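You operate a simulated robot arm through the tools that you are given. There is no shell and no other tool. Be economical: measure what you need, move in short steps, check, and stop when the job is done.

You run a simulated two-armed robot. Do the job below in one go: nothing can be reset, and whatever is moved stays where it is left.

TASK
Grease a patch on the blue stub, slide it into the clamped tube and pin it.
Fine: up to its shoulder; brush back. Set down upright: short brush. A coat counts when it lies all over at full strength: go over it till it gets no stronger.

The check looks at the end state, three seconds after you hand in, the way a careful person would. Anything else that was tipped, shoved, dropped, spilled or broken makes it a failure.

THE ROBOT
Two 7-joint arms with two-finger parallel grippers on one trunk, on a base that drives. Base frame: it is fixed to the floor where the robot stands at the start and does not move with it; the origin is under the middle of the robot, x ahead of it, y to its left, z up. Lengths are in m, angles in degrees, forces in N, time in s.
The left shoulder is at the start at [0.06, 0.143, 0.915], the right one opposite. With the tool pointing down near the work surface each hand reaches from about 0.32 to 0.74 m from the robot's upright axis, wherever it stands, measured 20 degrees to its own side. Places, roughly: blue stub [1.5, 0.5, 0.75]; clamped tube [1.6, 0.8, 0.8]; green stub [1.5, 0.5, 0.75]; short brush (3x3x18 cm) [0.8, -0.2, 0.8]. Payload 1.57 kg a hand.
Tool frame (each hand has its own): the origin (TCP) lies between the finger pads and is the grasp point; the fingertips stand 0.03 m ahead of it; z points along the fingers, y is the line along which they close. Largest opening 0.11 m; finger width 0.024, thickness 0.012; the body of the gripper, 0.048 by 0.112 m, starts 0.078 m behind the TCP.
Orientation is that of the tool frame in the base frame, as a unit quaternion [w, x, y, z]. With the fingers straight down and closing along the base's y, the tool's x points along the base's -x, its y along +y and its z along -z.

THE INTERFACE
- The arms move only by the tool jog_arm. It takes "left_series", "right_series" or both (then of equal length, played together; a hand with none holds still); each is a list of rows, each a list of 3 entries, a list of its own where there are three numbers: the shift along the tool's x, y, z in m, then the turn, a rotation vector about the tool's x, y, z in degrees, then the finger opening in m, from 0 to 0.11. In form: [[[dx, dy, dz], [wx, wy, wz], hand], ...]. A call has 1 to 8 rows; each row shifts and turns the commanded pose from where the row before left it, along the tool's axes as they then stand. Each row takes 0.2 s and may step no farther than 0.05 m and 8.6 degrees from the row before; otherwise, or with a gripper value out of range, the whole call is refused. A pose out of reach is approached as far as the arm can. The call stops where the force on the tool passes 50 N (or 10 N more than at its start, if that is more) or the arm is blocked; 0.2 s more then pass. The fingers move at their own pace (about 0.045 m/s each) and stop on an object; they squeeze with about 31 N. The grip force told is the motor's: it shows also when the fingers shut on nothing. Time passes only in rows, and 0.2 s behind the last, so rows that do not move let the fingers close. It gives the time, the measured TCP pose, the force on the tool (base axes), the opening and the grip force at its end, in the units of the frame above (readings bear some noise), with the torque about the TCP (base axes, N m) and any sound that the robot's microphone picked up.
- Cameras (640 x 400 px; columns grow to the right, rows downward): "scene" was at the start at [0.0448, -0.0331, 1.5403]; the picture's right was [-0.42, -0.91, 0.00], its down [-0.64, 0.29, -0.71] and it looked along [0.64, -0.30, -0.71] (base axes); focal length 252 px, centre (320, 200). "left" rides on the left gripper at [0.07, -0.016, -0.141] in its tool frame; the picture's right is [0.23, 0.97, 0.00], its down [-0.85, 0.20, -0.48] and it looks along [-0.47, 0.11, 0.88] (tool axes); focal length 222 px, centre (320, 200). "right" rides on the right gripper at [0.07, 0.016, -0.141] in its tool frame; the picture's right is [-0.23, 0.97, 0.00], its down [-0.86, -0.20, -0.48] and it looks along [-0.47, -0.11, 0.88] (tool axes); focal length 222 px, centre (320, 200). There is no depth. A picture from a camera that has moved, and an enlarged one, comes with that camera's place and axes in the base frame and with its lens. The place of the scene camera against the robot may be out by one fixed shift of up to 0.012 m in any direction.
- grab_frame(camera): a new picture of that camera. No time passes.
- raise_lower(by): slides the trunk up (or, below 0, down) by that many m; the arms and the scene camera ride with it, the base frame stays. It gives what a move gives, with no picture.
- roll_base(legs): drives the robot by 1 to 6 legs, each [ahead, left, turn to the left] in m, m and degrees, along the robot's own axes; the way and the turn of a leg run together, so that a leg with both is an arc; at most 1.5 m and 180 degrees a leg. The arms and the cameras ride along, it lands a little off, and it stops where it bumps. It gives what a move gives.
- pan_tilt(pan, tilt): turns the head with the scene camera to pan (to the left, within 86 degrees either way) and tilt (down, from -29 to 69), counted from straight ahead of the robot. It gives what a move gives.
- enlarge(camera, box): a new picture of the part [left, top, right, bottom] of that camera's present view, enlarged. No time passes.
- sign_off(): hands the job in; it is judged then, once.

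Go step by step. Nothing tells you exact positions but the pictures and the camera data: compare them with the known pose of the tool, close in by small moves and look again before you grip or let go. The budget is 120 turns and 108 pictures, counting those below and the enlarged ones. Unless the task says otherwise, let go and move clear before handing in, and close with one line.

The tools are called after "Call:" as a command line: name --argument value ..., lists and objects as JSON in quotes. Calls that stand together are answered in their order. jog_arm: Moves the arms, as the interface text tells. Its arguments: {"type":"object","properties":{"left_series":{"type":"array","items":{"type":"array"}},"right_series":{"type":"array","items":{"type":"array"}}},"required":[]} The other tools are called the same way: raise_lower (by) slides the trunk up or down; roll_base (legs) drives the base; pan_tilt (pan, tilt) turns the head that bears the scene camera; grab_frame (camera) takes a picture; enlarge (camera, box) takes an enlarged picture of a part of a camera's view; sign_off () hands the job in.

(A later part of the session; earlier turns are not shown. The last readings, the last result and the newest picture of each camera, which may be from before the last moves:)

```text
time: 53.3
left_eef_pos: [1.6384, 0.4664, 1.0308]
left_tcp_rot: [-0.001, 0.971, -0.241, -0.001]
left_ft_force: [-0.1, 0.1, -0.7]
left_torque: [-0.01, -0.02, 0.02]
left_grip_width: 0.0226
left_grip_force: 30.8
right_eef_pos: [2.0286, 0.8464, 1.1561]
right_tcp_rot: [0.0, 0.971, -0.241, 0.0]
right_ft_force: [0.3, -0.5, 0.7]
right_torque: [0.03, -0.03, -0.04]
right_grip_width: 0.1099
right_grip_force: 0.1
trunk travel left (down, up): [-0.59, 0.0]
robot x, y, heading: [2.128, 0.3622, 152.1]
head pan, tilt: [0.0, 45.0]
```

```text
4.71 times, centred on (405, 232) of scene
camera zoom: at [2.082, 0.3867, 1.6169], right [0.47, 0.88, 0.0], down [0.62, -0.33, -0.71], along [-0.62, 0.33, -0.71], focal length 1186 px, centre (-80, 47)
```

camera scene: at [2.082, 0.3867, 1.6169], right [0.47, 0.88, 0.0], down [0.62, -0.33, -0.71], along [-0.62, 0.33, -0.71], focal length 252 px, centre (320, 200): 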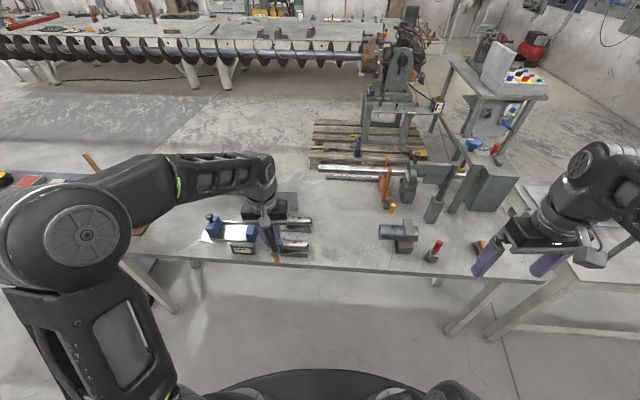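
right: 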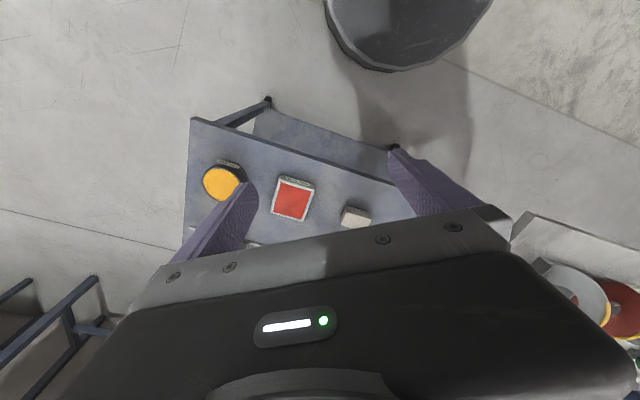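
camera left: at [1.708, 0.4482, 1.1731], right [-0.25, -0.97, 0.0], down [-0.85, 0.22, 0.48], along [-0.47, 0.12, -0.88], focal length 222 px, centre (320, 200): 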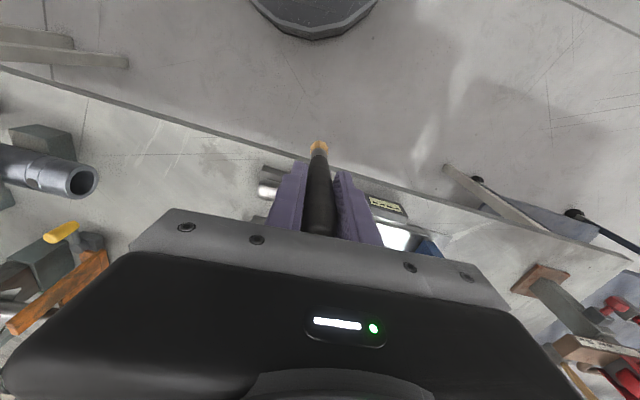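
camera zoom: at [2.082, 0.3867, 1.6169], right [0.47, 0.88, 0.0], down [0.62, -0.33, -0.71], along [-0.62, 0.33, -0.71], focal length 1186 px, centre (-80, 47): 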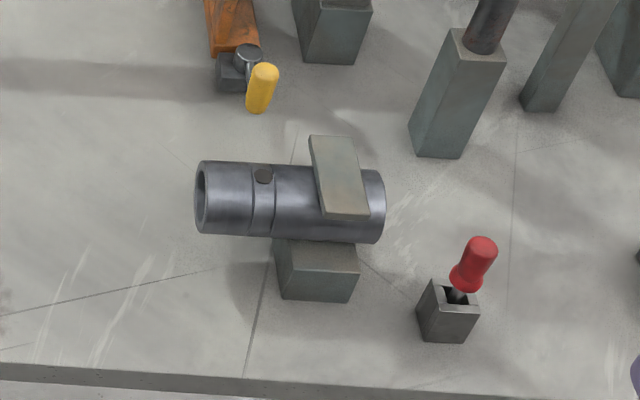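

The patch isn't marked from here; I'll move the brush hand aside and zoom on the blue stub.

Call:
jog_arm --left_series '[[[0.03, 0.03, 0], [0, 0, 0], 0.0], [[0.02, 0.04, 0], [0, 0, 0], 0.0], [[0.0, 0.04, 0], [0, 0, 0], 0.0]]'

Call:
enlarge --camera "scene" --box '[250, 205, 325, 262]'

Call:
grab_frame --camera "left"

```text
time: 54.1
left_eef_pos: [1.6299, 0.3468, 1.0335]
left_tcp_rot: [-0.001, 0.971, -0.241, -0.002]
left_ft_force: [0.1, 0.6, 0.1]
left_torque: [0.0, -0.01, -0.01]
left_grip_width: 0.0226
left_grip_force: 31.2
right_eef_pos: [2.0298, 0.8463, 1.1583]
right_tcp_rot: [0.0, 0.971, -0.241, -0.001]
right_ft_force: [0.2, -0.3, 0.2]
right_torque: [0.0, 0.0, 0.0]
right_grip_width: 0.1101
right_grip_force: 0.1
trunk travel left (down, up): [-0.59, 0.0]
robot x, y, heading: [2.1247, 0.364, 152.4]
head pan, tilt: [0.0, 45.0]
```

```text
7.02 times, centred on (288, 234) of scene
camera zoom: at [2.0815, 0.3859, 1.6168], right [0.47, 0.88, 0.0], down [0.63, -0.33, -0.71], along [-0.62, 0.33, -0.71], focal length 1768 px, centre (548, -35)
```

zoom: 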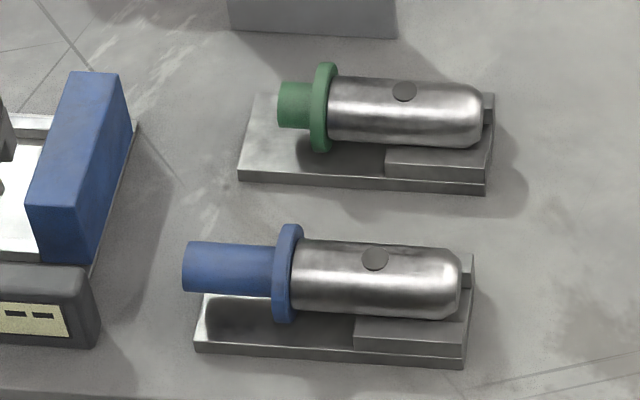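

```text
71 pictures are left
camera left: at [1.7002, 0.3287, 1.1764], right [-0.26, -0.97, 0.0], down [-0.85, 0.22, 0.48], along [-0.46, 0.13, -0.88], focal length 222 px, centre (320, 200)
```

left: 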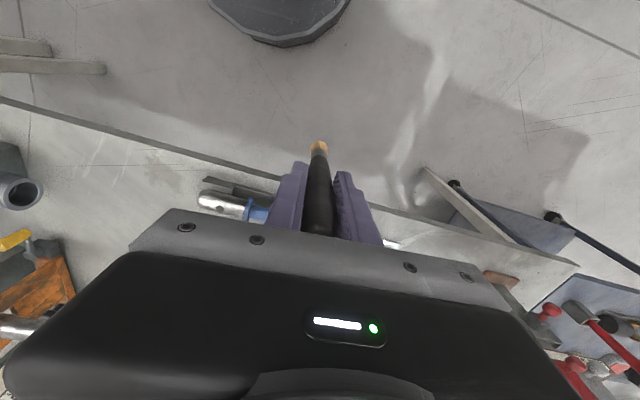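

Call:
enlarge --camera "scene" --box '[281, 236, 309, 254]'

Call:
enlarge --camera "left" --box '[185, 175, 285, 235]'

```text
16.00 times, centred on (295, 245) of scene
camera zoom: at [2.0815, 0.3859, 1.6168], right [0.47, 0.88, 0.0], down [0.63, -0.33, -0.71], along [-0.62, 0.33, -0.71], focal length 4032 px, centre (720, -520)
```

zoom: 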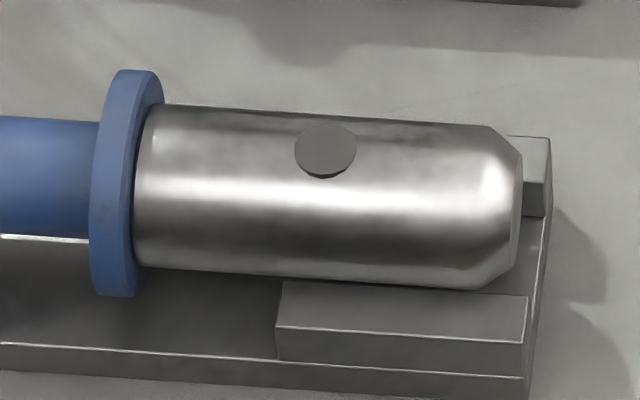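

```text
6.40 times, centred on (235, 205) of left
camera zoom: at [1.7002, 0.3287, 1.1764], right [-0.26, -0.97, 0.0], down [-0.85, 0.22, 0.48], along [-0.46, 0.13, -0.88], focal length 1422 px, centre (864, 168)
```

zoom: 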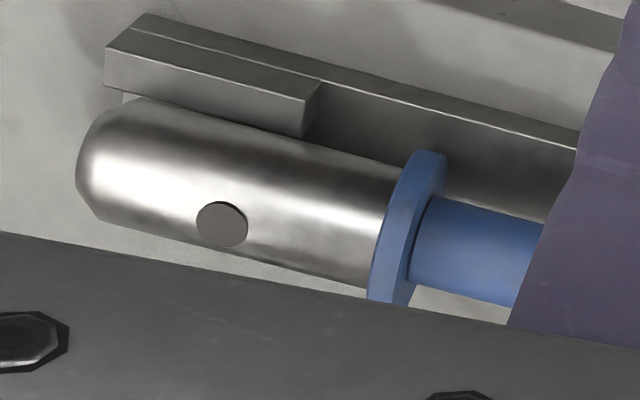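

The metal is bare and unmarked, with the hole on top. I'll bring the brush over the stub body, just above the top.

Call:
jog_arm --left_series '[[[-0.0348, -0.0256, 0], [0, 0, 0], 0.0], [[-0.0348, -0.0256, 0], [0, 0, 0], 0.0], [[-0.0348, -0.0256, 0], [0, 0, 0], 0.0], [[-0.0348, -0.0256, 0], [0, 0, 0], 0.0], [[-0.0348, -0.0256, 0], [0, 0, 0], 0.0], [[-0.0348, -0.0256, 0.0], [0, 0, 0], 0.0], [[0, 0, 0.04], [0, 0, 0], 0.0]]'

Call:
enlarge --camera "scene" --box '[250, 195, 330, 260]'

Call:
enlarge --camera "left" --box '[260, 80, 380, 220]'

```text
time: 55.7
left_eef_pos: [1.5188, 0.579, 0.9927]
left_tcp_rot: [-0.002, 0.971, -0.239, -0.001]
left_ft_force: [-0.3, -0.9, -1.1]
left_torque: [0.02, -0.02, -0.01]
left_grip_width: 0.0226
left_grip_force: 30.8
right_eef_pos: [2.0289, 0.8458, 1.1581]
right_tcp_rot: [-0.001, 0.971, -0.241, 0.0]
right_ft_force: [0.0, -0.2, -0.5]
right_torque: [-0.02, 0.0, 0.0]
right_grip_width: 0.11
right_grip_force: 0.0
trunk travel left (down, up): [-0.59, 0.0]
robot x, y, heading: [2.1267, 0.364, 152.1]
head pan, tilt: [0.0, 45.0]
```

```text
6.15 times, centred on (290, 228) of scene
camera zoom: at [2.0815, 0.3862, 1.6169], right [0.47, 0.88, 0.0], down [0.63, -0.33, -0.71], along [-0.62, 0.33, -0.71], focal length 1551 px, centre (505, 31)
```

zoom: 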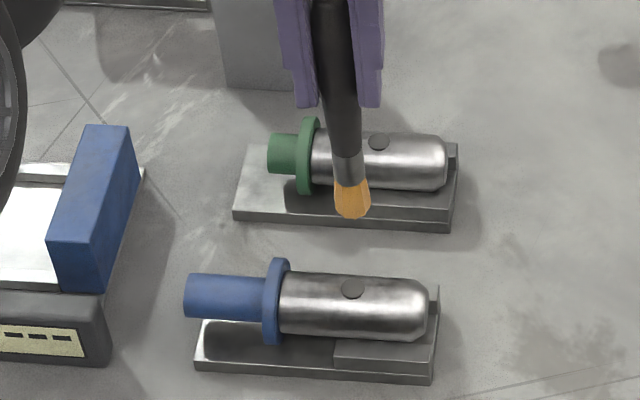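

```text
2.86 times, centred on (320, 150) of left
camera zoom: at [1.5883, 0.5609, 1.1353], right [-0.25, -0.97, 0.0], down [-0.85, 0.22, 0.48], along [-0.46, 0.12, -0.88], focal length 635 px, centre (320, 343)
```

zoom: 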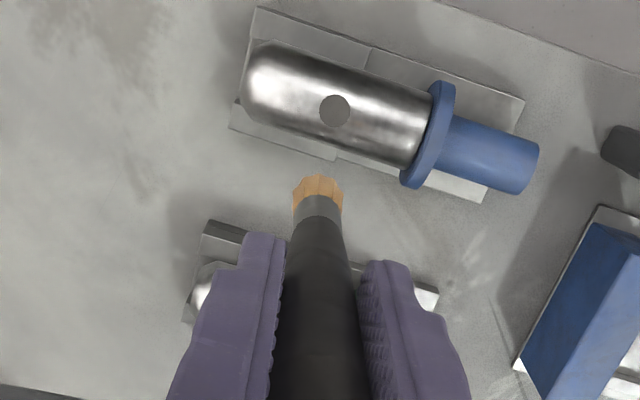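

Combining the views, the hole is at about [1.539, 0.566, 0.825]. I'll move over the body between hole and flange and lower gently.

Call:
jog_arm --left_series '[[[0.022, 0.022, 0], [0, 0, 0], 0.0], [[0, 0, 0.02], [0, 0, 0], 0.0], [[0, 0, 0.01], [0, 0, 0], 0.0]]'

Call:
enlarge --camera "scene" --box '[260, 205, 320, 260]'

Call:
enlarge --camera "left" --box '[260, 80, 380, 220]'

```text
time: 56.5
left_eef_pos: [1.5269, 0.5479, 0.9634]
left_tcp_rot: [-0.002, 0.971, -0.24, -0.002]
left_ft_force: [0.3, 0.6, -0.8]
left_torque: [0.01, 0.02, 0.0]
left_grip_width: 0.0226
left_grip_force: 31.2
right_eef_pos: [2.0286, 0.8457, 1.1557]
right_tcp_rot: [0.001, 0.971, -0.241, 0.0]
right_ft_force: [0.5, -0.5, 0.2]
right_torque: [0.0, -0.01, 0.03]
right_grip_width: 0.1098
right_grip_force: 0.1
trunk travel left (down, up): [-0.59, 0.0]
robot x, y, heading: [2.1245, 0.3586, 152.2]
head pan, tilt: [0.0, 45.0]
```

```text
7.27 times, centred on (290, 232) of scene
camera zoom: at [2.0822, 0.386, 1.6169], right [0.47, 0.88, 0.0], down [0.62, -0.33, -0.71], along [-0.62, 0.33, -0.71], focal length 1833 px, centre (538, -36)
```

zoom: 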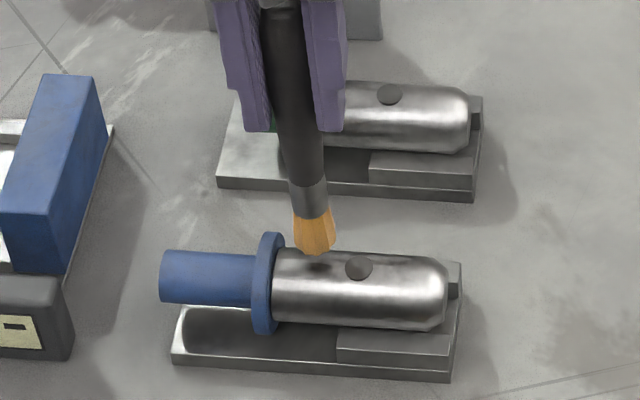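

```text
2.86 times, centred on (320, 150) of left
camera zoom: at [1.5974, 0.53, 1.1056], right [-0.25, -0.97, 0.0], down [-0.85, 0.22, 0.48], along [-0.47, 0.12, -0.88], focal length 635 px, centre (320, 343)
```

zoom: 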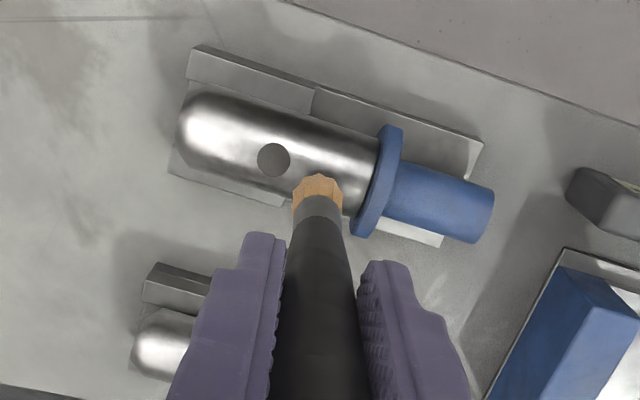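

Aligned just above the top line. Lowering in 3 mm steps.

Call:
jog_arm --left_series '[[[0.002, 0, 0.004], [0, 0, 0], 0.0], [[0, 0, 0.004], [0, 0, 0], 0.0]]'

Call:
jog_arm --left_series '[[[0, 0, 0.003], [0, 0, 0], 0.0]]'

Call:
enlarge --camera "scene" --box '[270, 220, 315, 260]'

```text
time: 57.1
left_eef_pos: [1.5296, 0.5494, 0.9548]
left_tcp_rot: [-0.001, 0.971, -0.241, -0.002]
left_ft_force: [0.8, 0.0, -0.6]
left_torque: [-0.01, -0.01, 0.03]
left_grip_width: 0.0224
left_grip_force: 31.5
right_eef_pos: [2.0286, 0.8464, 1.1582]
right_tcp_rot: [0.0, 0.97, -0.241, 0.0]
right_ft_force: [-0.1, 0.9, -0.5]
right_torque: [-0.03, -0.02, -0.04]
right_grip_width: 0.1098
right_grip_force: 0.0
trunk travel left (down, up): [-0.59, 0.0]
robot x, y, heading: [2.1273, 0.362, 152.2]
head pan, tilt: [0.0, 45.0]
```

```text
time: 57.5
left_eef_pos: [1.5287, 0.5487, 0.9508]
left_tcp_rot: [-0.001, 0.97, -0.242, -0.002]
left_ft_force: [0.7, 0.3, -1.0]
left_torque: [0.03, 0.0, 0.04]
left_grip_width: 0.0225
left_grip_force: 30.9
right_eef_pos: [2.0292, 0.8463, 1.1576]
right_tcp_rot: [0.0, 0.971, -0.24, 0.0]
right_ft_force: [-0.4, -1.1, -0.5]
right_torque: [-0.02, 0.03, 0.01]
right_grip_width: 0.11
right_grip_force: 0.0
trunk travel left (down, up): [-0.59, 0.0]
robot x, y, heading: [2.1273, 0.3613, 152.4]
head pan, tilt: [0.0, 45.0]
```

```text
10.00 times, centred on (292, 240) of scene
camera zoom: at [2.0817, 0.3869, 1.6168], right [0.47, 0.88, 0.0], down [0.63, -0.33, -0.71], along [-0.62, 0.33, -0.71], focal length 2520 px, centre (595, -200)
```

zoom: 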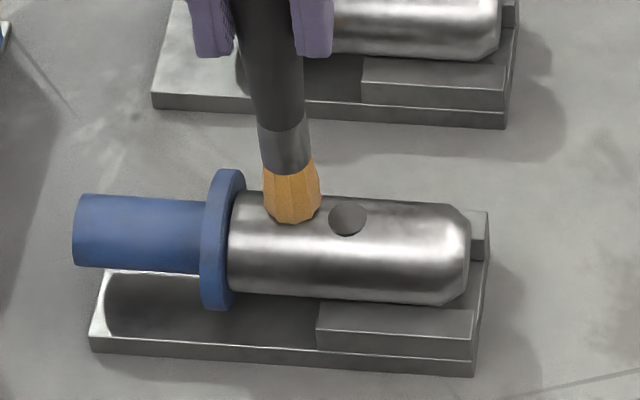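

Nearly touching. Continue down by small steps.

Call:
jog_arm --left_series '[[[0, 0, 0.003], [0, 0, 0], 0.0]]'

Call:
jog_arm --left_series '[[[0, 0, 0.003], [0, 0, 0], 0.0]]'

Call:
enlarge --camera "scene" --box '[270, 220, 315, 260]'

```text
time: 57.9
left_eef_pos: [1.5282, 0.5481, 0.9504]
left_tcp_rot: [-0.002, 0.971, -0.241, -0.003]
left_ft_force: [2.2, -0.9, 10.5]
left_torque: [-0.22, -0.21, 0.02]
left_grip_width: 0.0222
left_grip_force: 30.9
right_eef_pos: [2.0311, 0.847, 1.1573]
right_tcp_rot: [0.0, 0.97, -0.241, 0.0]
right_ft_force: [0.9, -0.2, -0.5]
right_torque: [0.0, -0.02, -0.01]
right_grip_width: 0.11
right_grip_force: 0.1
trunk travel left (down, up): [-0.59, 0.0]
robot x, y, heading: [2.1273, 0.361, 152.2]
head pan, tilt: [0.0, 45.0]
```

```text
time: 58.3
left_eef_pos: [1.5275, 0.5491, 0.9499]
left_tcp_rot: [-0.003, 0.97, -0.241, -0.006]
left_ft_force: [2.5, -1.3, 29.2]
left_torque: [-0.22, -0.23, 0.01]
left_grip_width: 0.0224
left_grip_force: 31.3
right_eef_pos: [2.0308, 0.8462, 1.1585]
right_tcp_rot: [0.0, 0.971, -0.241, -0.001]
right_ft_force: [-0.5, 0.5, -0.1]
right_torque: [0.02, -0.03, 0.0]
right_grip_width: 0.11
right_grip_force: 0.0
trunk travel left (down, up): [-0.59, 0.0]
robot x, y, heading: [2.1236, 0.3628, 152.0]
head pan, tilt: [0.0, 45.0]
```

```text
10.00 times, centred on (292, 240) of scene
camera zoom: at [2.0853, 0.3857, 1.6174], right [0.47, 0.88, 0.0], down [0.62, -0.33, -0.71], along [-0.63, 0.33, -0.71], focal length 2520 px, centre (595, -200)
```

zoom: 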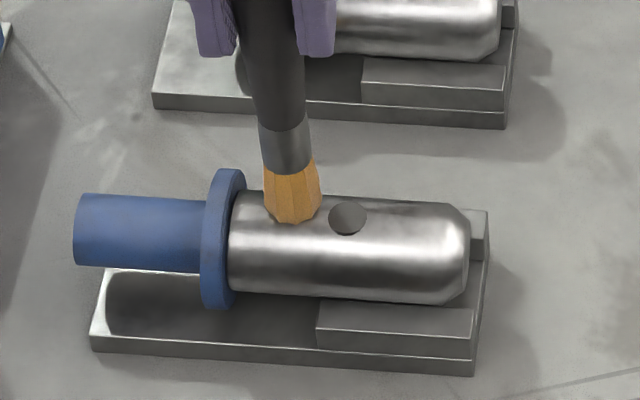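

Contact at TCP z≈0.950. Ease to light pressure and stroke along the top toward the end stop, then look.

Call:
jog_arm --left_series '[[[0, 0, -0.0035], [0, 0, 0], 0.0], [[0.0007, -0.01, 0], [0, 0, 0], 0.0], [[0.0007, -0.01, 0], [0, 0, 0], 0.0], [[0.0007, -0.01, 0], [0, 0, 0], 0.0], [[0.0007, -0.01, 0], [0, 0, 0], 0.0], [[0.0004, -0.005, 0], [0, 0, 0], 0.0]]'

Call:
enlarge --camera "scene" --box '[270, 220, 315, 260]'

```text
time: 59.7
left_eef_pos: [1.5504, 0.5812, 0.947]
left_tcp_rot: [0.001, 0.971, -0.24, -0.002]
left_ft_force: [-10.2, -14.8, 11.4]
left_torque: [-2.06, 1.57, 0.09]
left_grip_width: 0.0296
left_grip_force: 31.1
right_eef_pos: [2.0287, 0.8459, 1.1578]
right_tcp_rot: [0.0, 0.971, -0.24, 0.0]
right_ft_force: [-0.1, 0.1, 0.2]
right_torque: [-0.01, 0.03, 0.01]
right_grip_width: 0.1099
right_grip_force: 0.0
trunk travel left (down, up): [-0.59, 0.0]
robot x, y, heading: [2.1273, 0.3623, 152.1]
head pan, tilt: [0.0, 45.0]
```

```text
10.00 times, centred on (292, 240) of scene
camera zoom: at [2.0817, 0.3843, 1.6167], right [0.47, 0.88, 0.0], down [0.63, -0.33, -0.71], along [-0.62, 0.33, -0.71], focal length 2520 px, centre (595, -200)
```

zoom: 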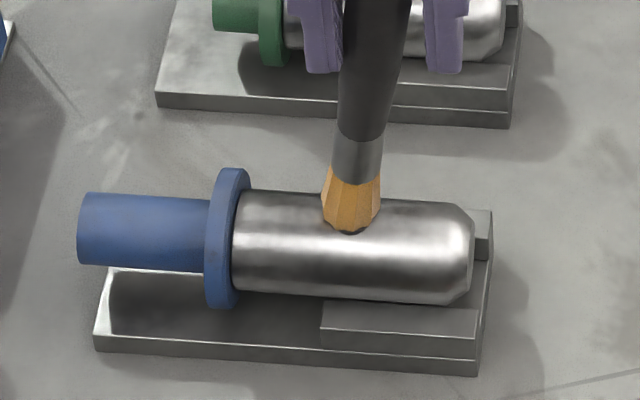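

The bristles caught in the pin hole and tilted the brush; I back off at once and lift.

Call:
jog_arm --left_series '[[[-0.001, 0.012, 0], [0, 0, 0], 0.0], [[0, 0.005, -0.01], [0, 0, 0], 0.0], [[0, 0, -0.03], [0, 0, 0], 0.0], [[0, 0, -0.02], [0, 0, 0], 0.0], [[0, 0, 0], [0, 0, 0], 0.0]]'

Call:
enlarge --camera "scene" --box '[255, 180, 330, 260]'

Call:
enlarge --camera "left" --box '[240, 80, 400, 240]'

```text
time: 60.9
left_eef_pos: [1.5418, 0.5716, 1.009]
left_tcp_rot: [-0.001, 0.971, -0.241, -0.002]
left_ft_force: [0.4, 0.2, -0.6]
left_torque: [-0.04, -0.01, 0.02]
left_grip_width: 0.0224
left_grip_force: 31.1
right_eef_pos: [2.0292, 0.8477, 1.1564]
right_tcp_rot: [0.0, 0.97, -0.241, 0.0]
right_ft_force: [-0.2, 0.4, 0.5]
right_torque: [0.0, -0.03, -0.01]
right_grip_width: 0.1101
right_grip_force: 0.0
trunk travel left (down, up): [-0.59, 0.0]
robot x, y, heading: [2.1261, 0.3601, 152.3]
head pan, tilt: [0.0, 45.0]
```

```text
5.00 times, centred on (292, 220) of scene
camera zoom: at [2.0819, 0.3868, 1.6168], right [0.47, 0.88, 0.0], down [0.62, -0.33, -0.71], along [-0.62, 0.33, -0.71], focal length 1260 px, centre (458, 100)
```

zoom: 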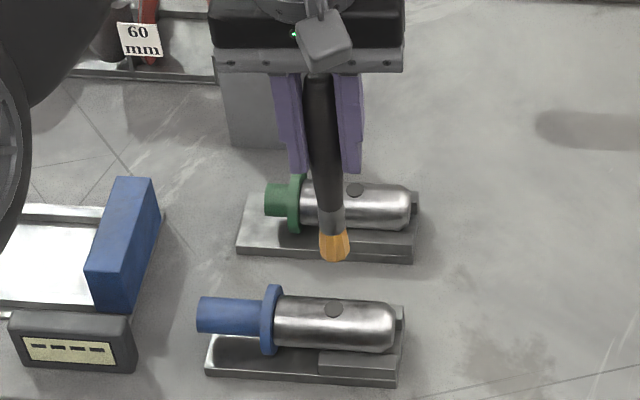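

```text
2.50 times, centred on (320, 160) of left
camera zoom: at [1.6123, 0.5545, 1.1512], right [-0.25, -0.97, 0.0], down [-0.85, 0.22, 0.48], along [-0.46, 0.12, -0.88], focal length 555 px, centre (320, 300)
```

zoom: 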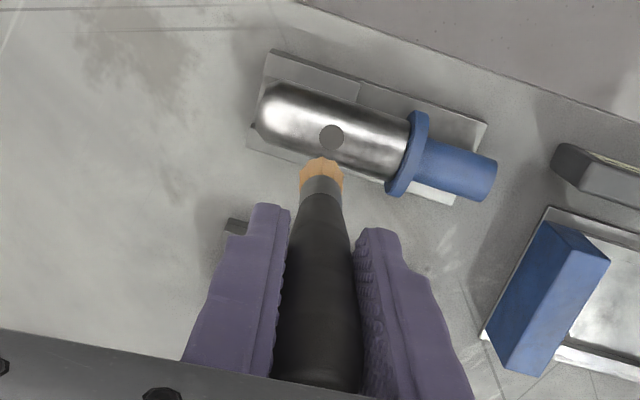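

Call:
enlarge --camera "scene" --box '[281, 234, 309, 254]'

Call:
enlarge --camera "left" --box '[300, 100, 370, 145]'

```text
16.00 times, centred on (295, 244) of scene
camera zoom: at [2.0819, 0.3868, 1.6168], right [0.47, 0.88, 0.0], down [0.62, -0.33, -0.71], along [-0.62, 0.33, -0.71], focal length 4032 px, centre (720, -504)
```

zoom: 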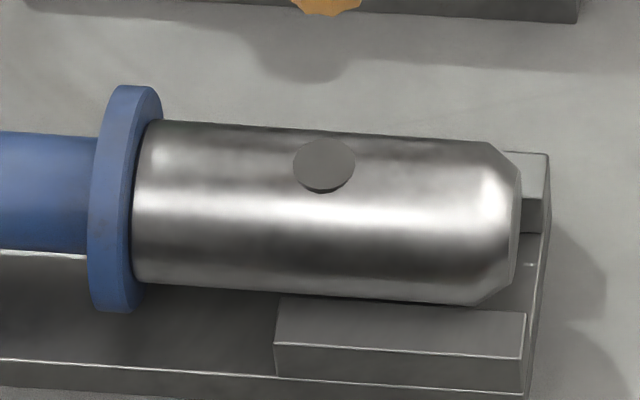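

```text
8.89 times, centred on (335, 122) of left
camera zoom: at [1.6123, 0.5545, 1.1512], right [-0.25, -0.97, 0.0], down [-0.85, 0.22, 0.48], along [-0.46, 0.12, -0.88], focal length 1974 px, centre (187, 889)
```

zoom: 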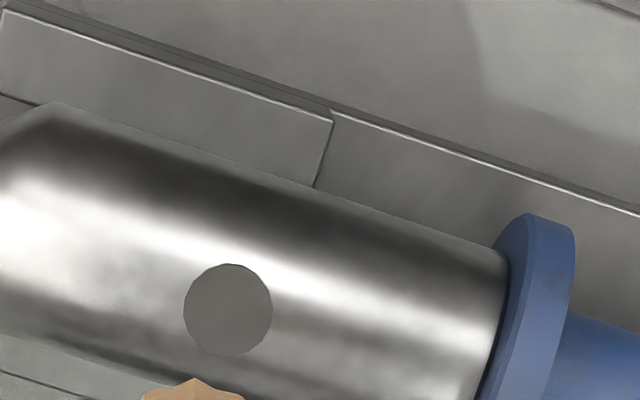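

No grease has taken between flange and hole. I'll try the nose half of the body, at about 25 mm past the hole.

Call:
jog_arm --left_series '[[[0.0014, -0.019, 0.02], [0, 0, 0], 0.0], [[0, 0, 0.03], [0, 0, 0], 0.0], [[0, 0, 0.005], [0, 0, 0], 0.0]]'

Call:
jog_arm --left_series '[[[0, 0, 0.003], [0, 0, 0], 0.0]]'

Call:
jog_arm --left_series '[[[0, 0, 0.003], [0, 0, 0], 0.0]]'

Call:
enlarge --camera "scene" --box '[270, 220, 315, 260]'

```text
time: 61.7
left_eef_pos: [1.5538, 0.5871, 0.9543]
left_tcp_rot: [-0.001, 0.971, -0.24, -0.003]
left_ft_force: [0.2, 0.2, -0.9]
left_torque: [0.0, 0.0, 0.02]
left_grip_width: 0.0226
left_grip_force: 30.8
right_eef_pos: [2.0284, 0.8472, 1.1577]
right_tcp_rot: [0.0, 0.971, -0.24, 0.0]
right_ft_force: [0.0, -0.3, 0.3]
right_torque: [-0.01, 0.0, 0.02]
right_grip_width: 0.1097
right_grip_force: 0.2
trunk travel left (down, up): [-0.59, 0.0]
robot x, y, heading: [2.1261, 0.361, 152.2]
head pan, tilt: [0.0, 45.0]
```

```text
time: 62.1
left_eef_pos: [1.5535, 0.587, 0.9516]
left_tcp_rot: [-0.001, 0.971, -0.24, -0.001]
left_ft_force: [-0.5, 0.1, -0.1]
left_torque: [0.0, 0.01, -0.01]
left_grip_width: 0.0227
left_grip_force: 30.8
right_eef_pos: [2.0291, 0.8472, 1.1565]
right_tcp_rot: [0.0, 0.97, -0.242, 0.0]
right_ft_force: [-0.2, 0.7, -0.3]
right_torque: [0.02, -0.03, -0.03]
right_grip_width: 0.1099
right_grip_force: 0.1
trunk travel left (down, up): [-0.59, 0.0]
robot x, y, heading: [2.1255, 0.3607, 152.4]
head pan, tilt: [0.0, 45.0]
```

```text
time: 62.5
left_eef_pos: [1.5537, 0.5874, 0.9493]
left_tcp_rot: [-0.002, 0.971, -0.241, -0.001]
left_ft_force: [0.2, -0.4, -0.5]
left_torque: [-0.01, -0.02, 0.02]
left_grip_width: 0.0225
left_grip_force: 30.8
right_eef_pos: [2.0288, 0.8463, 1.1575]
right_tcp_rot: [0.0, 0.97, -0.241, 0.001]
right_ft_force: [0.2, 0.1, -0.1]
right_torque: [-0.02, 0.01, 0.02]
right_grip_width: 0.1099
right_grip_force: 0.0
trunk travel left (down, up): [-0.59, 0.0]
robot x, y, heading: [2.1275, 0.3594, 152.0]
head pan, tilt: [0.0, 45.0]
```

```text
10.00 times, centred on (292, 240) of scene
camera zoom: at [2.0818, 0.3869, 1.6168], right [0.47, 0.88, 0.0], down [0.62, -0.33, -0.71], along [-0.62, 0.33, -0.71], focal length 2520 px, centre (595, -200)
```

zoom: 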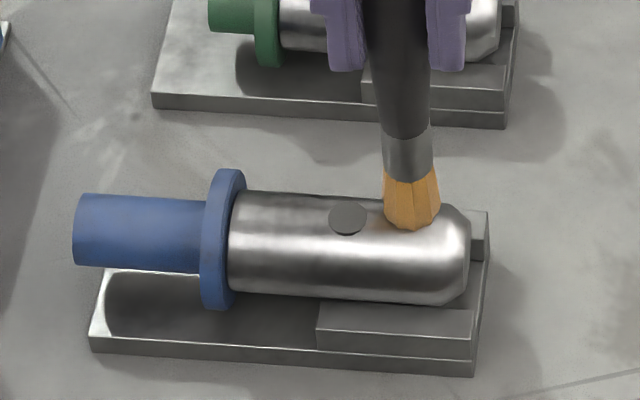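

Call:
jog_arm --left_series '[[[0, 0, 0.002], [0, 0, 0], 0.0]]'

Call:
jog_arm --left_series '[[[0, 0, 0.002], [0, 0, 0], 0.0]]'

Call:
enlarge --camera "scene" --box '[285, 228, 315, 252]'

```text
time: 62.9
left_eef_pos: [1.5537, 0.5888, 0.9483]
left_tcp_rot: [-0.001, 0.97, -0.241, -0.003]
left_ft_force: [1.0, -2.9, 11.7]
left_torque: [-0.26, -0.25, -0.02]
left_grip_width: 0.0224
left_grip_force: 31.1
right_eef_pos: [2.029, 0.8462, 1.1577]
right_tcp_rot: [-0.001, 0.971, -0.241, 0.0]
right_ft_force: [0.0, -1.1, 0.4]
right_torque: [0.0, -0.05, -0.01]
right_grip_width: 0.1101
right_grip_force: 0.1
trunk travel left (down, up): [-0.59, 0.0]
robot x, y, heading: [2.1271, 0.3605, 151.9]
head pan, tilt: [0.0, 45.0]
```

```text
time: 63.3
left_eef_pos: [1.5533, 0.588, 0.9474]
left_tcp_rot: [-0.003, 0.97, -0.241, -0.005]
left_ft_force: [2.8, -2.3, 27.7]
left_torque: [-0.29, -0.28, -0.01]
left_grip_width: 0.0226
left_grip_force: 31.0
right_eef_pos: [2.0312, 0.8456, 1.1574]
right_tcp_rot: [0.0, 0.971, -0.241, -0.001]
right_ft_force: [-0.3, 0.2, 0.4]
right_torque: [0.0, 0.03, 0.05]
right_grip_width: 0.1101
right_grip_force: 0.0
trunk travel left (down, up): [-0.59, 0.0]
robot x, y, heading: [2.1279, 0.3639, 152.3]
head pan, tilt: [0.0, 45.0]
```

```text
16.00 times, centred on (300, 240) of scene
camera zoom: at [2.085, 0.3854, 1.6174], right [0.47, 0.88, 0.0], down [0.62, -0.33, -0.71], along [-0.63, 0.33, -0.71], focal length 4032 px, centre (640, -440)
```

zoom: 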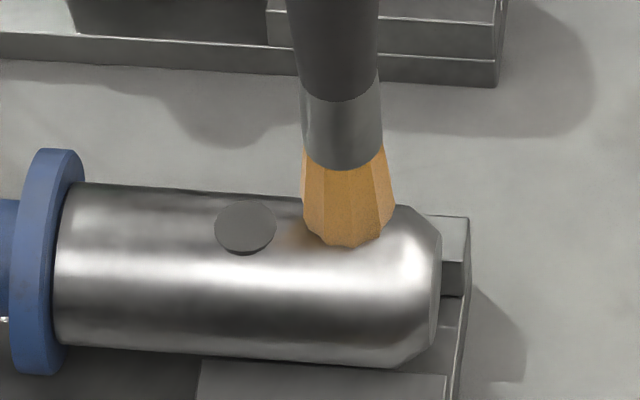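

A faint orange tint appears on the nose side: that is the patch. I'll stroke back and forth lightly there, then lift to look.

Call:
jog_arm --left_series '[[[0, 0, -0.0025], [0, 0, 0], 0.0], [[-0.0005, 0.006, 0], [0, 0, 0], 0.0], [[0.0006, -0.008, 0], [0, 0, 0], 0.0], [[0.0006, -0.008, 0], [0, 0, 0], 0.0], [[-0.0006, 0.008, 0], [0, 0, 0], 0.0], [[-0.0005, 0.006, 0], [0, 0, 0], 0.0], [[0, 0, -0.03], [0, 0, 0], 0.0], [[0, 0, -0.03], [0, 0, 0], 0.0]]'

Call:
enlarge --camera "scene" --box '[281, 228, 313, 254]'

Call:
enlarge --camera "left" --box '[270, 80, 370, 180]'

```text
time: 65.1
left_eef_pos: [1.5522, 0.5855, 1.0065]
left_tcp_rot: [-0.001, 0.97, -0.242, 0.0]
left_ft_force: [0.1, -0.1, -0.4]
left_torque: [-0.02, -0.02, 0.02]
left_grip_width: 0.0225
left_grip_force: 30.8
right_eef_pos: [2.0293, 0.8465, 1.1574]
right_tcp_rot: [0.0, 0.971, -0.241, 0.0]
right_ft_force: [-0.4, 0.1, -0.1]
right_torque: [0.06, -0.01, 0.02]
right_grip_width: 0.1096
right_grip_force: 0.0
trunk travel left (down, up): [-0.59, 0.0]
robot x, y, heading: [2.1259, 0.3611, 152.0]
head pan, tilt: [0.0, 45.0]
```

```text
15.38 times, centred on (297, 241) of scene
camera zoom: at [2.0818, 0.3867, 1.6167], right [0.47, 0.88, 0.0], down [0.63, -0.33, -0.71], along [-0.62, 0.33, -0.71], focal length 3877 px, centre (674, -431)
```

zoom: 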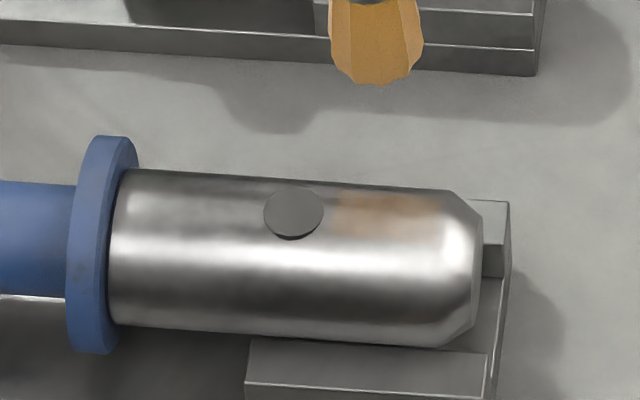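

```text
4.00 times, centred on (320, 130) of left
camera zoom: at [1.6222, 0.5672, 1.1482], right [-0.25, -0.97, 0.0], down [-0.85, 0.22, 0.48], along [-0.46, 0.12, -0.88], focal length 888 px, centre (320, 480)
```

zoom: 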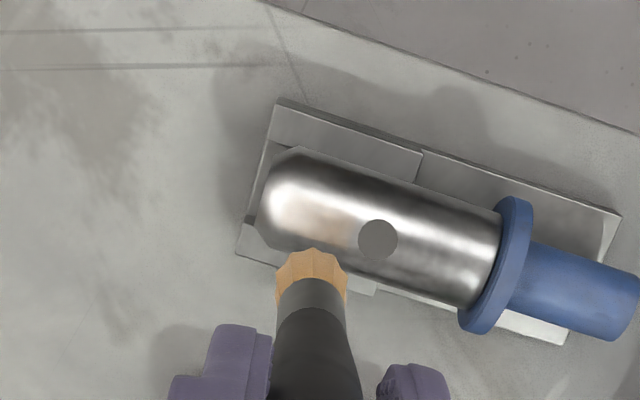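

A faint patch shows from about 10 to 34 mm beyond the hole, on top. It needs several more passes with sideways cover.

Call:
jog_arm --left_series '[[[0, 0, 0.05], [0, 0, 0], 0.0], [[0, 0, 0.0095], [0, 0, 0], 0.0], [[-0.0005, 0.006, 0], [0, 0, 0], 0.0], [[0.0006, -0.008, 0], [0, 0, 0], 0.0], [[0.0006, -0.007, 0], [0, 0, 0], 0.0], [[0.006, 0, 0.0005], [0, 0, 0], 0.0], [[-0.0006, 0.008, 0], [0, 0, 0], 0.0], [[-0.0006, 0.007, 0], [0, 0, 0], 0.0]]'

Call:
jog_arm --left_series '[[[0.0006, -0.008, 0], [0, 0, 0], 0.0], [[0.0006, -0.007, 0], [0, 0, 0], 0.0], [[-0.006, 0, -0.0005], [0, 0, 0], 0.0], [[-0.0006, 0.008, 0], [0, 0, 0], 0.0], [[-0.0006, 0.007, 0], [0, 0, 0], 0.0], [[-0.006, 0, 0.0005], [0, 0, 0], 0.0], [[0.0006, -0.008, 0], [0, 0, 0], 0.0], [[0.0006, -0.007, 0], [0, 0, 0], 0.0]]'

Call:
jog_arm --left_series '[[[-0.0006, 0.008, 0], [0, 0, 0], 0.0], [[-0.0006, 0.007, 0], [0, 0, 0], 0.0], [[0.006, 0, -0.0005], [0, 0, 0], 0.0], [[0.0006, -0.008, 0], [0, 0, 0], 0.0], [[0, 0, -0.03], [0, 0, 0], 0.0], [[0, 0, -0.03], [0, 0, 0], 0.0]]'

Call:
enlarge --camera "scene" --box '[281, 228, 313, 254]'

```text
time: 66.9
left_eef_pos: [1.5545, 0.5786, 0.9467]
left_tcp_rot: [-0.002, 0.97, -0.242, -0.003]
left_ft_force: [2.2, 3.3, 11.6]
left_torque: [0.41, -0.25, -0.05]
left_grip_width: 0.0223
left_grip_force: 30.6
right_eef_pos: [2.0303, 0.8475, 1.157]
right_tcp_rot: [0.0, 0.971, -0.241, 0.001]
right_ft_force: [-0.1, 0.2, -0.8]
right_torque: [0.0, -0.01, -0.02]
right_grip_width: 0.1103
right_grip_force: 0.1
trunk travel left (down, up): [-0.59, 0.0]
robot x, y, heading: [2.1244, 0.3632, 152.3]
head pan, tilt: [0.0, 45.0]
```

```text
time: 68.7
left_eef_pos: [1.5513, 0.5952, 0.9455]
left_tcp_rot: [-0.001, 0.971, -0.241, -0.002]
left_ft_force: [-0.5, -0.3, 0.8]
left_torque: [-0.08, 0.03, -0.05]
left_grip_width: 0.0222
left_grip_force: 31.0
right_eef_pos: [2.0294, 0.8462, 1.1581]
right_tcp_rot: [0.0, 0.97, -0.241, 0.0]
right_ft_force: [-0.9, -0.7, 0.2]
right_torque: [0.03, 0.01, -0.04]
right_grip_width: 0.1097
right_grip_force: 0.0
trunk travel left (down, up): [-0.59, 0.0]
robot x, y, heading: [2.1277, 0.36, 152.1]
head pan, tilt: [0.0, 45.0]
```

```text
time: 70.1
left_eef_pos: [1.5543, 0.5891, 1.0066]
left_tcp_rot: [-0.001, 0.971, -0.241, -0.002]
left_ft_force: [-0.1, 0.0, -1.4]
left_torque: [0.0, 0.03, 0.01]
left_grip_width: 0.0227
left_grip_force: 30.7
right_eef_pos: [2.029, 0.8465, 1.1569]
right_tcp_rot: [0.0, 0.971, -0.241, 0.0]
right_ft_force: [-0.5, -0.1, 0.2]
right_torque: [-0.01, 0.0, 0.0]
right_grip_width: 0.11
right_grip_force: 0.2
trunk travel left (down, up): [-0.59, 0.0]
robot x, y, heading: [2.1262, 0.3619, 152.0]
head pan, tilt: [0.0, 45.0]
```

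```text
15.38 times, centred on (297, 241) of scene
camera zoom: at [2.0821, 0.387, 1.6168], right [0.47, 0.88, 0.0], down [0.62, -0.33, -0.71], along [-0.62, 0.33, -0.71], focal length 3877 px, centre (674, -431)
```

zoom: 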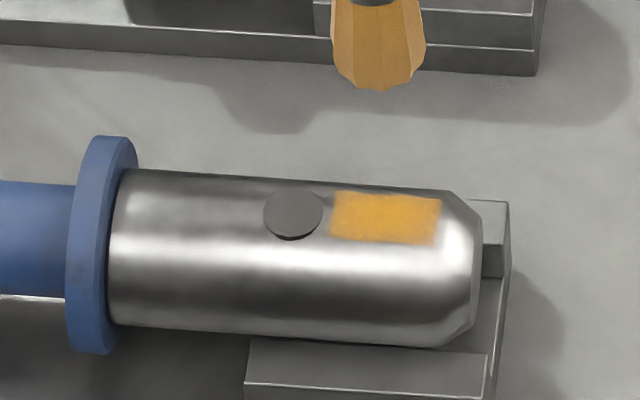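

The patch is now a well-defined rectangle, nearly full. One more full set of passes reaching a little further at the edges.

Call:
jog_arm --left_series '[[[0, 0, 0.05], [0, 0, 0], 0.0], [[0, 0, 0.0105], [0, 0, 0], 0.0], [[0.0006, -0.009, 0], [0, 0, 0], 0.0], [[0.007, 0, 0.001], [0, 0, 0], 0.0], [[-0.0008, 0.01, 0], [0, 0, 0], 0.0], [[-0.0008, 0.01, 0], [0, 0, 0], 0.0], [[0.0008, -0.01, 0], [0, 0, 0], 0.0], [[0.0008, -0.01, 0], [0, 0, 0], 0.0]]'

Call:
jog_arm --left_series '[[[-0.007, 0, -0.001], [0, 0, 0], 0.0], [[-0.0008, 0.01, 0], [0, 0, 0], 0.0], [[-0.0008, 0.01, 0], [0, 0, 0], 0.0], [[-0.007, 0, 0.001], [0, 0, 0], 0.0], [[0.0008, -0.01, 0], [0, 0, 0], 0.0], [[0.0008, -0.01, 0], [0, 0, 0], 0.0], [[-0.0008, 0.01, 0], [0, 0, 0], 0.0], [[-0.0008, 0.01, 0], [0, 0, 0], 0.0]]'

Call:
jog_arm --left_series '[[[0.007, 0, -0.001], [0, 0, 0], 0.0], [[0.0008, -0.01, 0], [0, 0, 0], 0.0], [[0.0008, -0.01, 0], [0, 0, 0], 0.0], [[0, 0, -0.03], [0, 0, 0], 0.0], [[0, 0, -0.03], [0, 0, 0], 0.0]]'

Call:
enlarge --camera "scene" --box '[281, 228, 313, 254]'

```text
time: 71.9
left_eef_pos: [1.563, 0.5918, 0.9459]
left_tcp_rot: [-0.001, 0.97, -0.242, -0.002]
left_ft_force: [-0.4, 0.2, -0.8]
left_torque: [0.0, 0.01, -0.02]
left_grip_width: 0.0227
left_grip_force: 30.8
right_eef_pos: [2.0295, 0.8461, 1.1582]
right_tcp_rot: [0.0, 0.971, -0.241, 0.0]
right_ft_force: [0.1, 0.1, 0.4]
right_torque: [-0.02, 0.02, 0.02]
right_grip_width: 0.1102
right_grip_force: 0.1
trunk travel left (down, up): [-0.59, 0.0]
robot x, y, heading: [2.1306, 0.3605, 152.3]
head pan, tilt: [0.0, 45.0]
```

```text
time: 73.7
left_eef_pos: [1.542, 0.5827, 0.9451]
left_tcp_rot: [-0.002, 0.97, -0.241, -0.002]
left_ft_force: [1.6, 3.6, 10.6]
left_torque: [0.38, -0.29, 0.05]
left_grip_width: 0.0225
left_grip_force: 30.8
right_eef_pos: [2.0301, 0.8468, 1.1569]
right_tcp_rot: [0.001, 0.97, -0.242, 0.0]
right_ft_force: [0.1, -0.4, -0.2]
right_torque: [0.03, 0.02, -0.01]
right_grip_width: 0.1097
right_grip_force: 0.0
trunk travel left (down, up): [-0.59, 0.0]
robot x, y, heading: [2.1253, 0.361, 152.0]
head pan, tilt: [0.0, 45.0]
```

```text
time: 74.9
left_eef_pos: [1.5584, 0.592, 1.0078]
left_tcp_rot: [-0.001, 0.97, -0.241, -0.001]
left_ft_force: [-0.4, -0.4, -0.8]
left_torque: [-0.01, -0.01, 0.0]
left_grip_width: 0.0224
left_grip_force: 31.3
right_eef_pos: [2.029, 0.8476, 1.157]
right_tcp_rot: [0.0, 0.97, -0.241, -0.001]
right_ft_force: [0.1, -0.4, -0.3]
right_torque: [-0.01, 0.0, -0.02]
right_grip_width: 0.1101
right_grip_force: 0.1
trunk travel left (down, up): [-0.59, 0.0]
robot x, y, heading: [2.1276, 0.359, 152.1]
head pan, tilt: [0.0, 45.0]
```

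```text
15.38 times, centred on (297, 241) of scene
camera zoom: at [2.082, 0.3867, 1.6168], right [0.47, 0.88, 0.0], down [0.62, -0.33, -0.71], along [-0.62, 0.33, -0.71], focal length 3877 px, centre (674, -431)
```

zoom: 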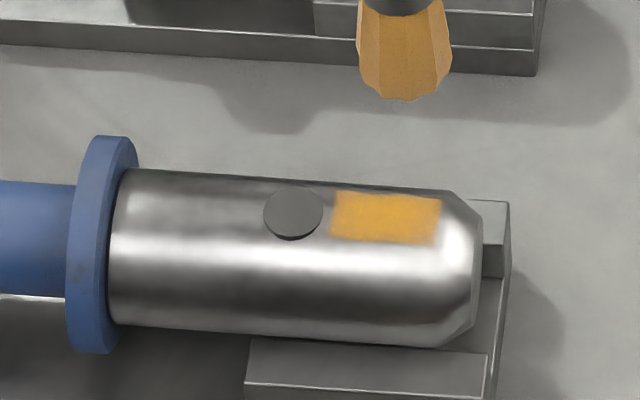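

Call:
enlarge --camera "scene" --box '[295, 238, 307, 248]'

Call:
enlarge --camera "left" --box '[290, 95, 370, 155]'

```text
16.00 times, centred on (301, 243) of scene
camera zoom: at [2.082, 0.3867, 1.6168], right [0.47, 0.88, 0.0], down [0.62, -0.33, -0.71], along [-0.62, 0.33, -0.71], focal length 4032 px, centre (624, -488)
```

zoom: 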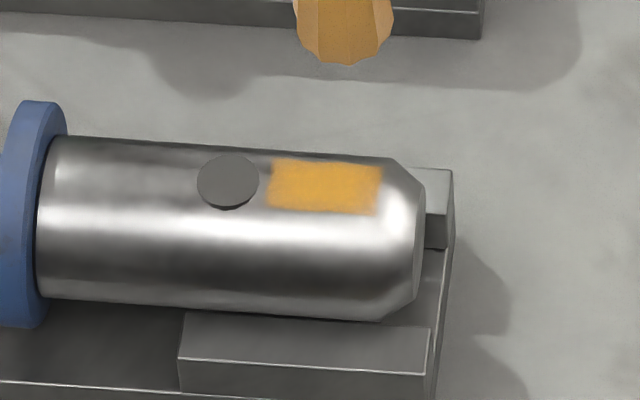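

```text
6.67 times, centred on (330, 125) of left
camera zoom: at [1.6295, 0.574, 1.1491], right [-0.25, -0.97, 0.0], down [-0.85, 0.22, 0.48], along [-0.47, 0.12, -0.88], focal length 1481 px, centre (253, 700)
```

zoom: 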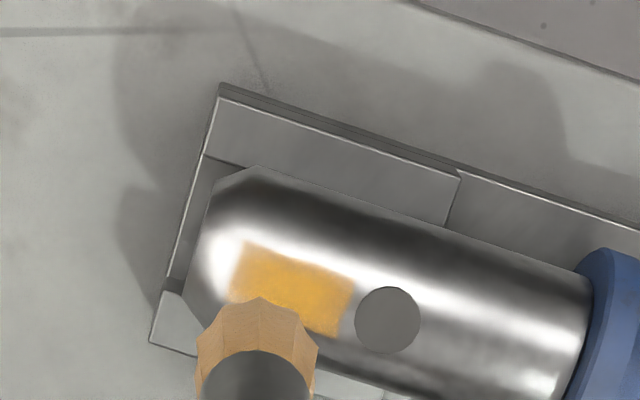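

To be sure of the robot-side and nose edges, where pressure was light, I'll do one more pass with slightly more depth there.

Call:
jog_arm --left_series '[[[0.005, 0, 0.05], [0, 0, 0], 0.0], [[0, 0, 0.0145], [0, 0, 0], 0.0], [[-0.0008, 0.008, 0], [0, 0, 0], 0.0], [[-0.0008, 0.008, 0], [0, 0, 0], 0.0], [[0.0008, -0.008, 0], [0, 0, 0], 0.0], [[0.0008, -0.01, 0], [0, 0, 0], 0.0], [[0, -0.003, 0], [0, 0, 0], 0.0], [[-0.006, 0, -0.002], [0, 0, 0], 0.0]]'

Call:
jog_arm --left_series '[[[-0.006, 0, 0.001], [0, 0, 0], 0.0], [[-0.0008, 0.01, 0], [0, 0, 0], 0.0], [[-0.0008, 0.01, 0], [0, 0, 0], 0.0], [[0.006, 0, -0.001], [0, 0, 0], 0.0], [[0.0008, -0.008, 0], [0, 0, 0], 0.0], [[0, 0, -0.03], [0, 0, 0], 0.0], [[-0.01, 0.03, -0.03], [0, 0, 0], 0.0]]'

Call:
enlarge --camera "scene" --box '[281, 228, 313, 254]'

Call:
enlarge --camera "left" --box '[250, 95, 370, 175]'

```text
refused: row 1 steps farther than a row can; nothing moved
```

```text
time: 76.5
left_eef_pos: [1.5278, 0.5597, 1.0645]
left_tcp_rot: [-0.002, 0.97, -0.241, -0.002]
left_ft_force: [-0.2, 0.3, -0.3]
left_torque: [0.0, -0.03, -0.02]
left_grip_width: 0.0224
left_grip_force: 30.7
right_eef_pos: [2.0282, 0.8451, 1.1578]
right_tcp_rot: [0.001, 0.971, -0.241, 0.0]
right_ft_force: [-0.1, -0.3, 0.0]
right_torque: [-0.01, 0.01, 0.01]
right_grip_width: 0.1101
right_grip_force: 0.0
trunk travel left (down, up): [-0.59, 0.0]
robot x, y, heading: [2.1263, 0.3628, 152.2]
head pan, tilt: [0.0, 45.0]
```

```text
15.38 times, centred on (297, 241) of scene
camera zoom: at [2.081, 0.386, 1.6168], right [0.47, 0.88, 0.0], down [0.63, -0.33, -0.71], along [-0.62, 0.33, -0.71], focal length 3877 px, centre (674, -431)
```

zoom: 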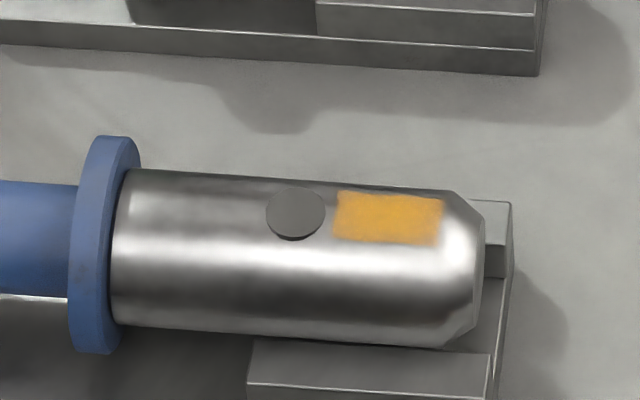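

```text
5.00 times, centred on (310, 135) of left
camera zoom: at [1.5983, 0.5415, 1.2067], right [-0.25, -0.97, 0.0], down [-0.85, 0.22, 0.48], along [-0.46, 0.12, -0.88], focal length 1111 px, centre (370, 525)
```

zoom: 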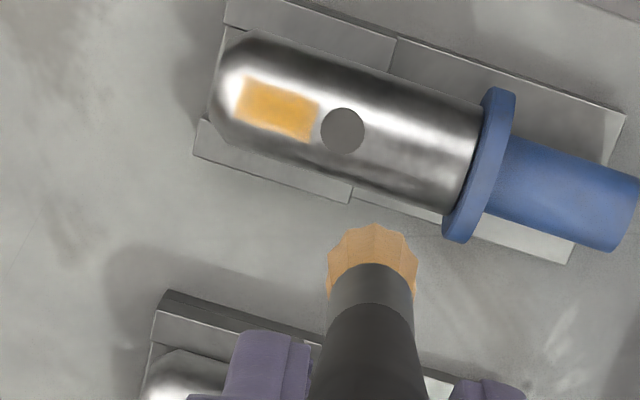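

The first call was refused and the second ran in air harmlessly. Repeating the edge pass properly.

Call:
jog_arm --left_series '[[[0.0155, -0.043, 0], [0, 0, 0], 0.0], [[0, 0, 0.049], [0, 0, 0], 0.0], [[0, 0, 0.049], [0, 0, 0], 0.0], [[0, 0, 0.0205], [0, 0, 0], 0.0], [[-0.0008, 0.008, 0], [0, 0, 0], 0.0], [[-0.0008, 0.008, 0], [0, 0, 0], 0.0], [[0.0008, -0.008, 0], [0, 0, 0], 0.0], [[0.0008, -0.01, 0], [0, 0, 0], 0.0]]'

Call:
jog_arm --left_series '[[[-0.006, 0, -0.0015], [0, 0, 0], 0.0], [[-0.006, 0, 0.001], [0, 0, 0], 0.0], [[-0.0008, 0.009, 0], [0, 0, 0], 0.0], [[-0.0008, 0.009, 0], [0, 0, 0], 0.0], [[0.006, 0, -0.001], [0, 0, 0], 0.0], [[0.0008, -0.008, 0], [0, 0, 0], 0.0], [[0, 0, -0.03], [0, 0, 0], 0.0], [[-0.005, 0.03, -0.035], [0, 0, 0], 0.0]]'

Call:
enlarge --camera "left" --box '[250, 95, 370, 175]'

Call:
enlarge --camera "scene" --box '[281, 228, 313, 254]'

```text
time: 78.3
left_eef_pos: [1.5626, 0.5948, 0.9474]
left_tcp_rot: [-0.001, 0.971, -0.24, -0.001]
left_ft_force: [0.5, -0.3, -0.8]
left_torque: [0.0, 0.02, 0.0]
left_grip_width: 0.0226
left_grip_force: 30.4
right_eef_pos: [2.0292, 0.8472, 1.1565]
right_tcp_rot: [0.0, 0.97, -0.242, 0.0]
right_ft_force: [-0.9, -0.5, -1.3]
right_torque: [-0.02, -0.01, 0.03]
right_grip_width: 0.1101
right_grip_force: 0.0
trunk travel left (down, up): [-0.59, 0.0]
robot x, y, heading: [2.1274, 0.3618, 152.1]
head pan, tilt: [0.0, 45.0]
```

```text
time: 80.1
left_eef_pos: [1.5325, 0.5665, 1.0144]
left_tcp_rot: [-0.002, 0.97, -0.241, -0.001]
left_ft_force: [-0.2, -0.5, -1.7]
left_torque: [-0.01, -0.03, 0.01]
left_grip_width: 0.0227
left_grip_force: 30.6
right_eef_pos: [2.0287, 0.8461, 1.1573]
right_tcp_rot: [0.0, 0.971, -0.241, 0.0]
right_ft_force: [0.1, -0.5, -0.4]
right_torque: [0.06, -0.04, -0.01]
right_grip_width: 0.1103
right_grip_force: 0.2
trunk travel left (down, up): [-0.59, 0.0]
robot x, y, heading: [2.1259, 0.3614, 152.4]
head pan, tilt: [0.0, 45.0]
```

```text
5.00 times, centred on (310, 135) of left
camera zoom: at [1.6022, 0.5471, 1.1565], right [-0.25, -0.97, 0.0], down [-0.85, 0.22, 0.48], along [-0.46, 0.12, -0.88], focal length 1111 px, centre (370, 525)
```

zoom: 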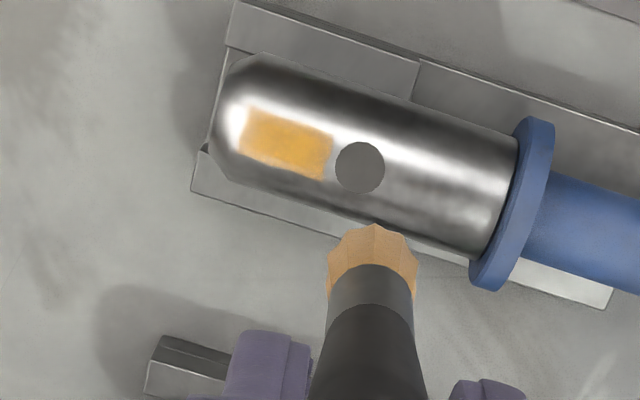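

```text
15.38 times, centred on (297, 241) of scene
camera zoom: at [2.0815, 0.3857, 1.6168], right [0.47, 0.88, 0.0], down [0.63, -0.33, -0.71], along [-0.62, 0.33, -0.71], focal length 3877 px, centre (674, -431)
```

zoom: 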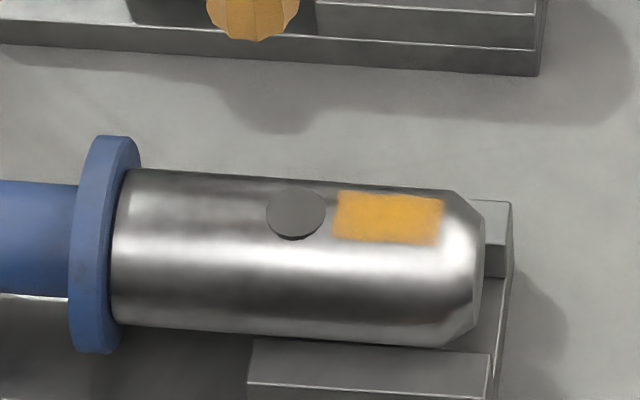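

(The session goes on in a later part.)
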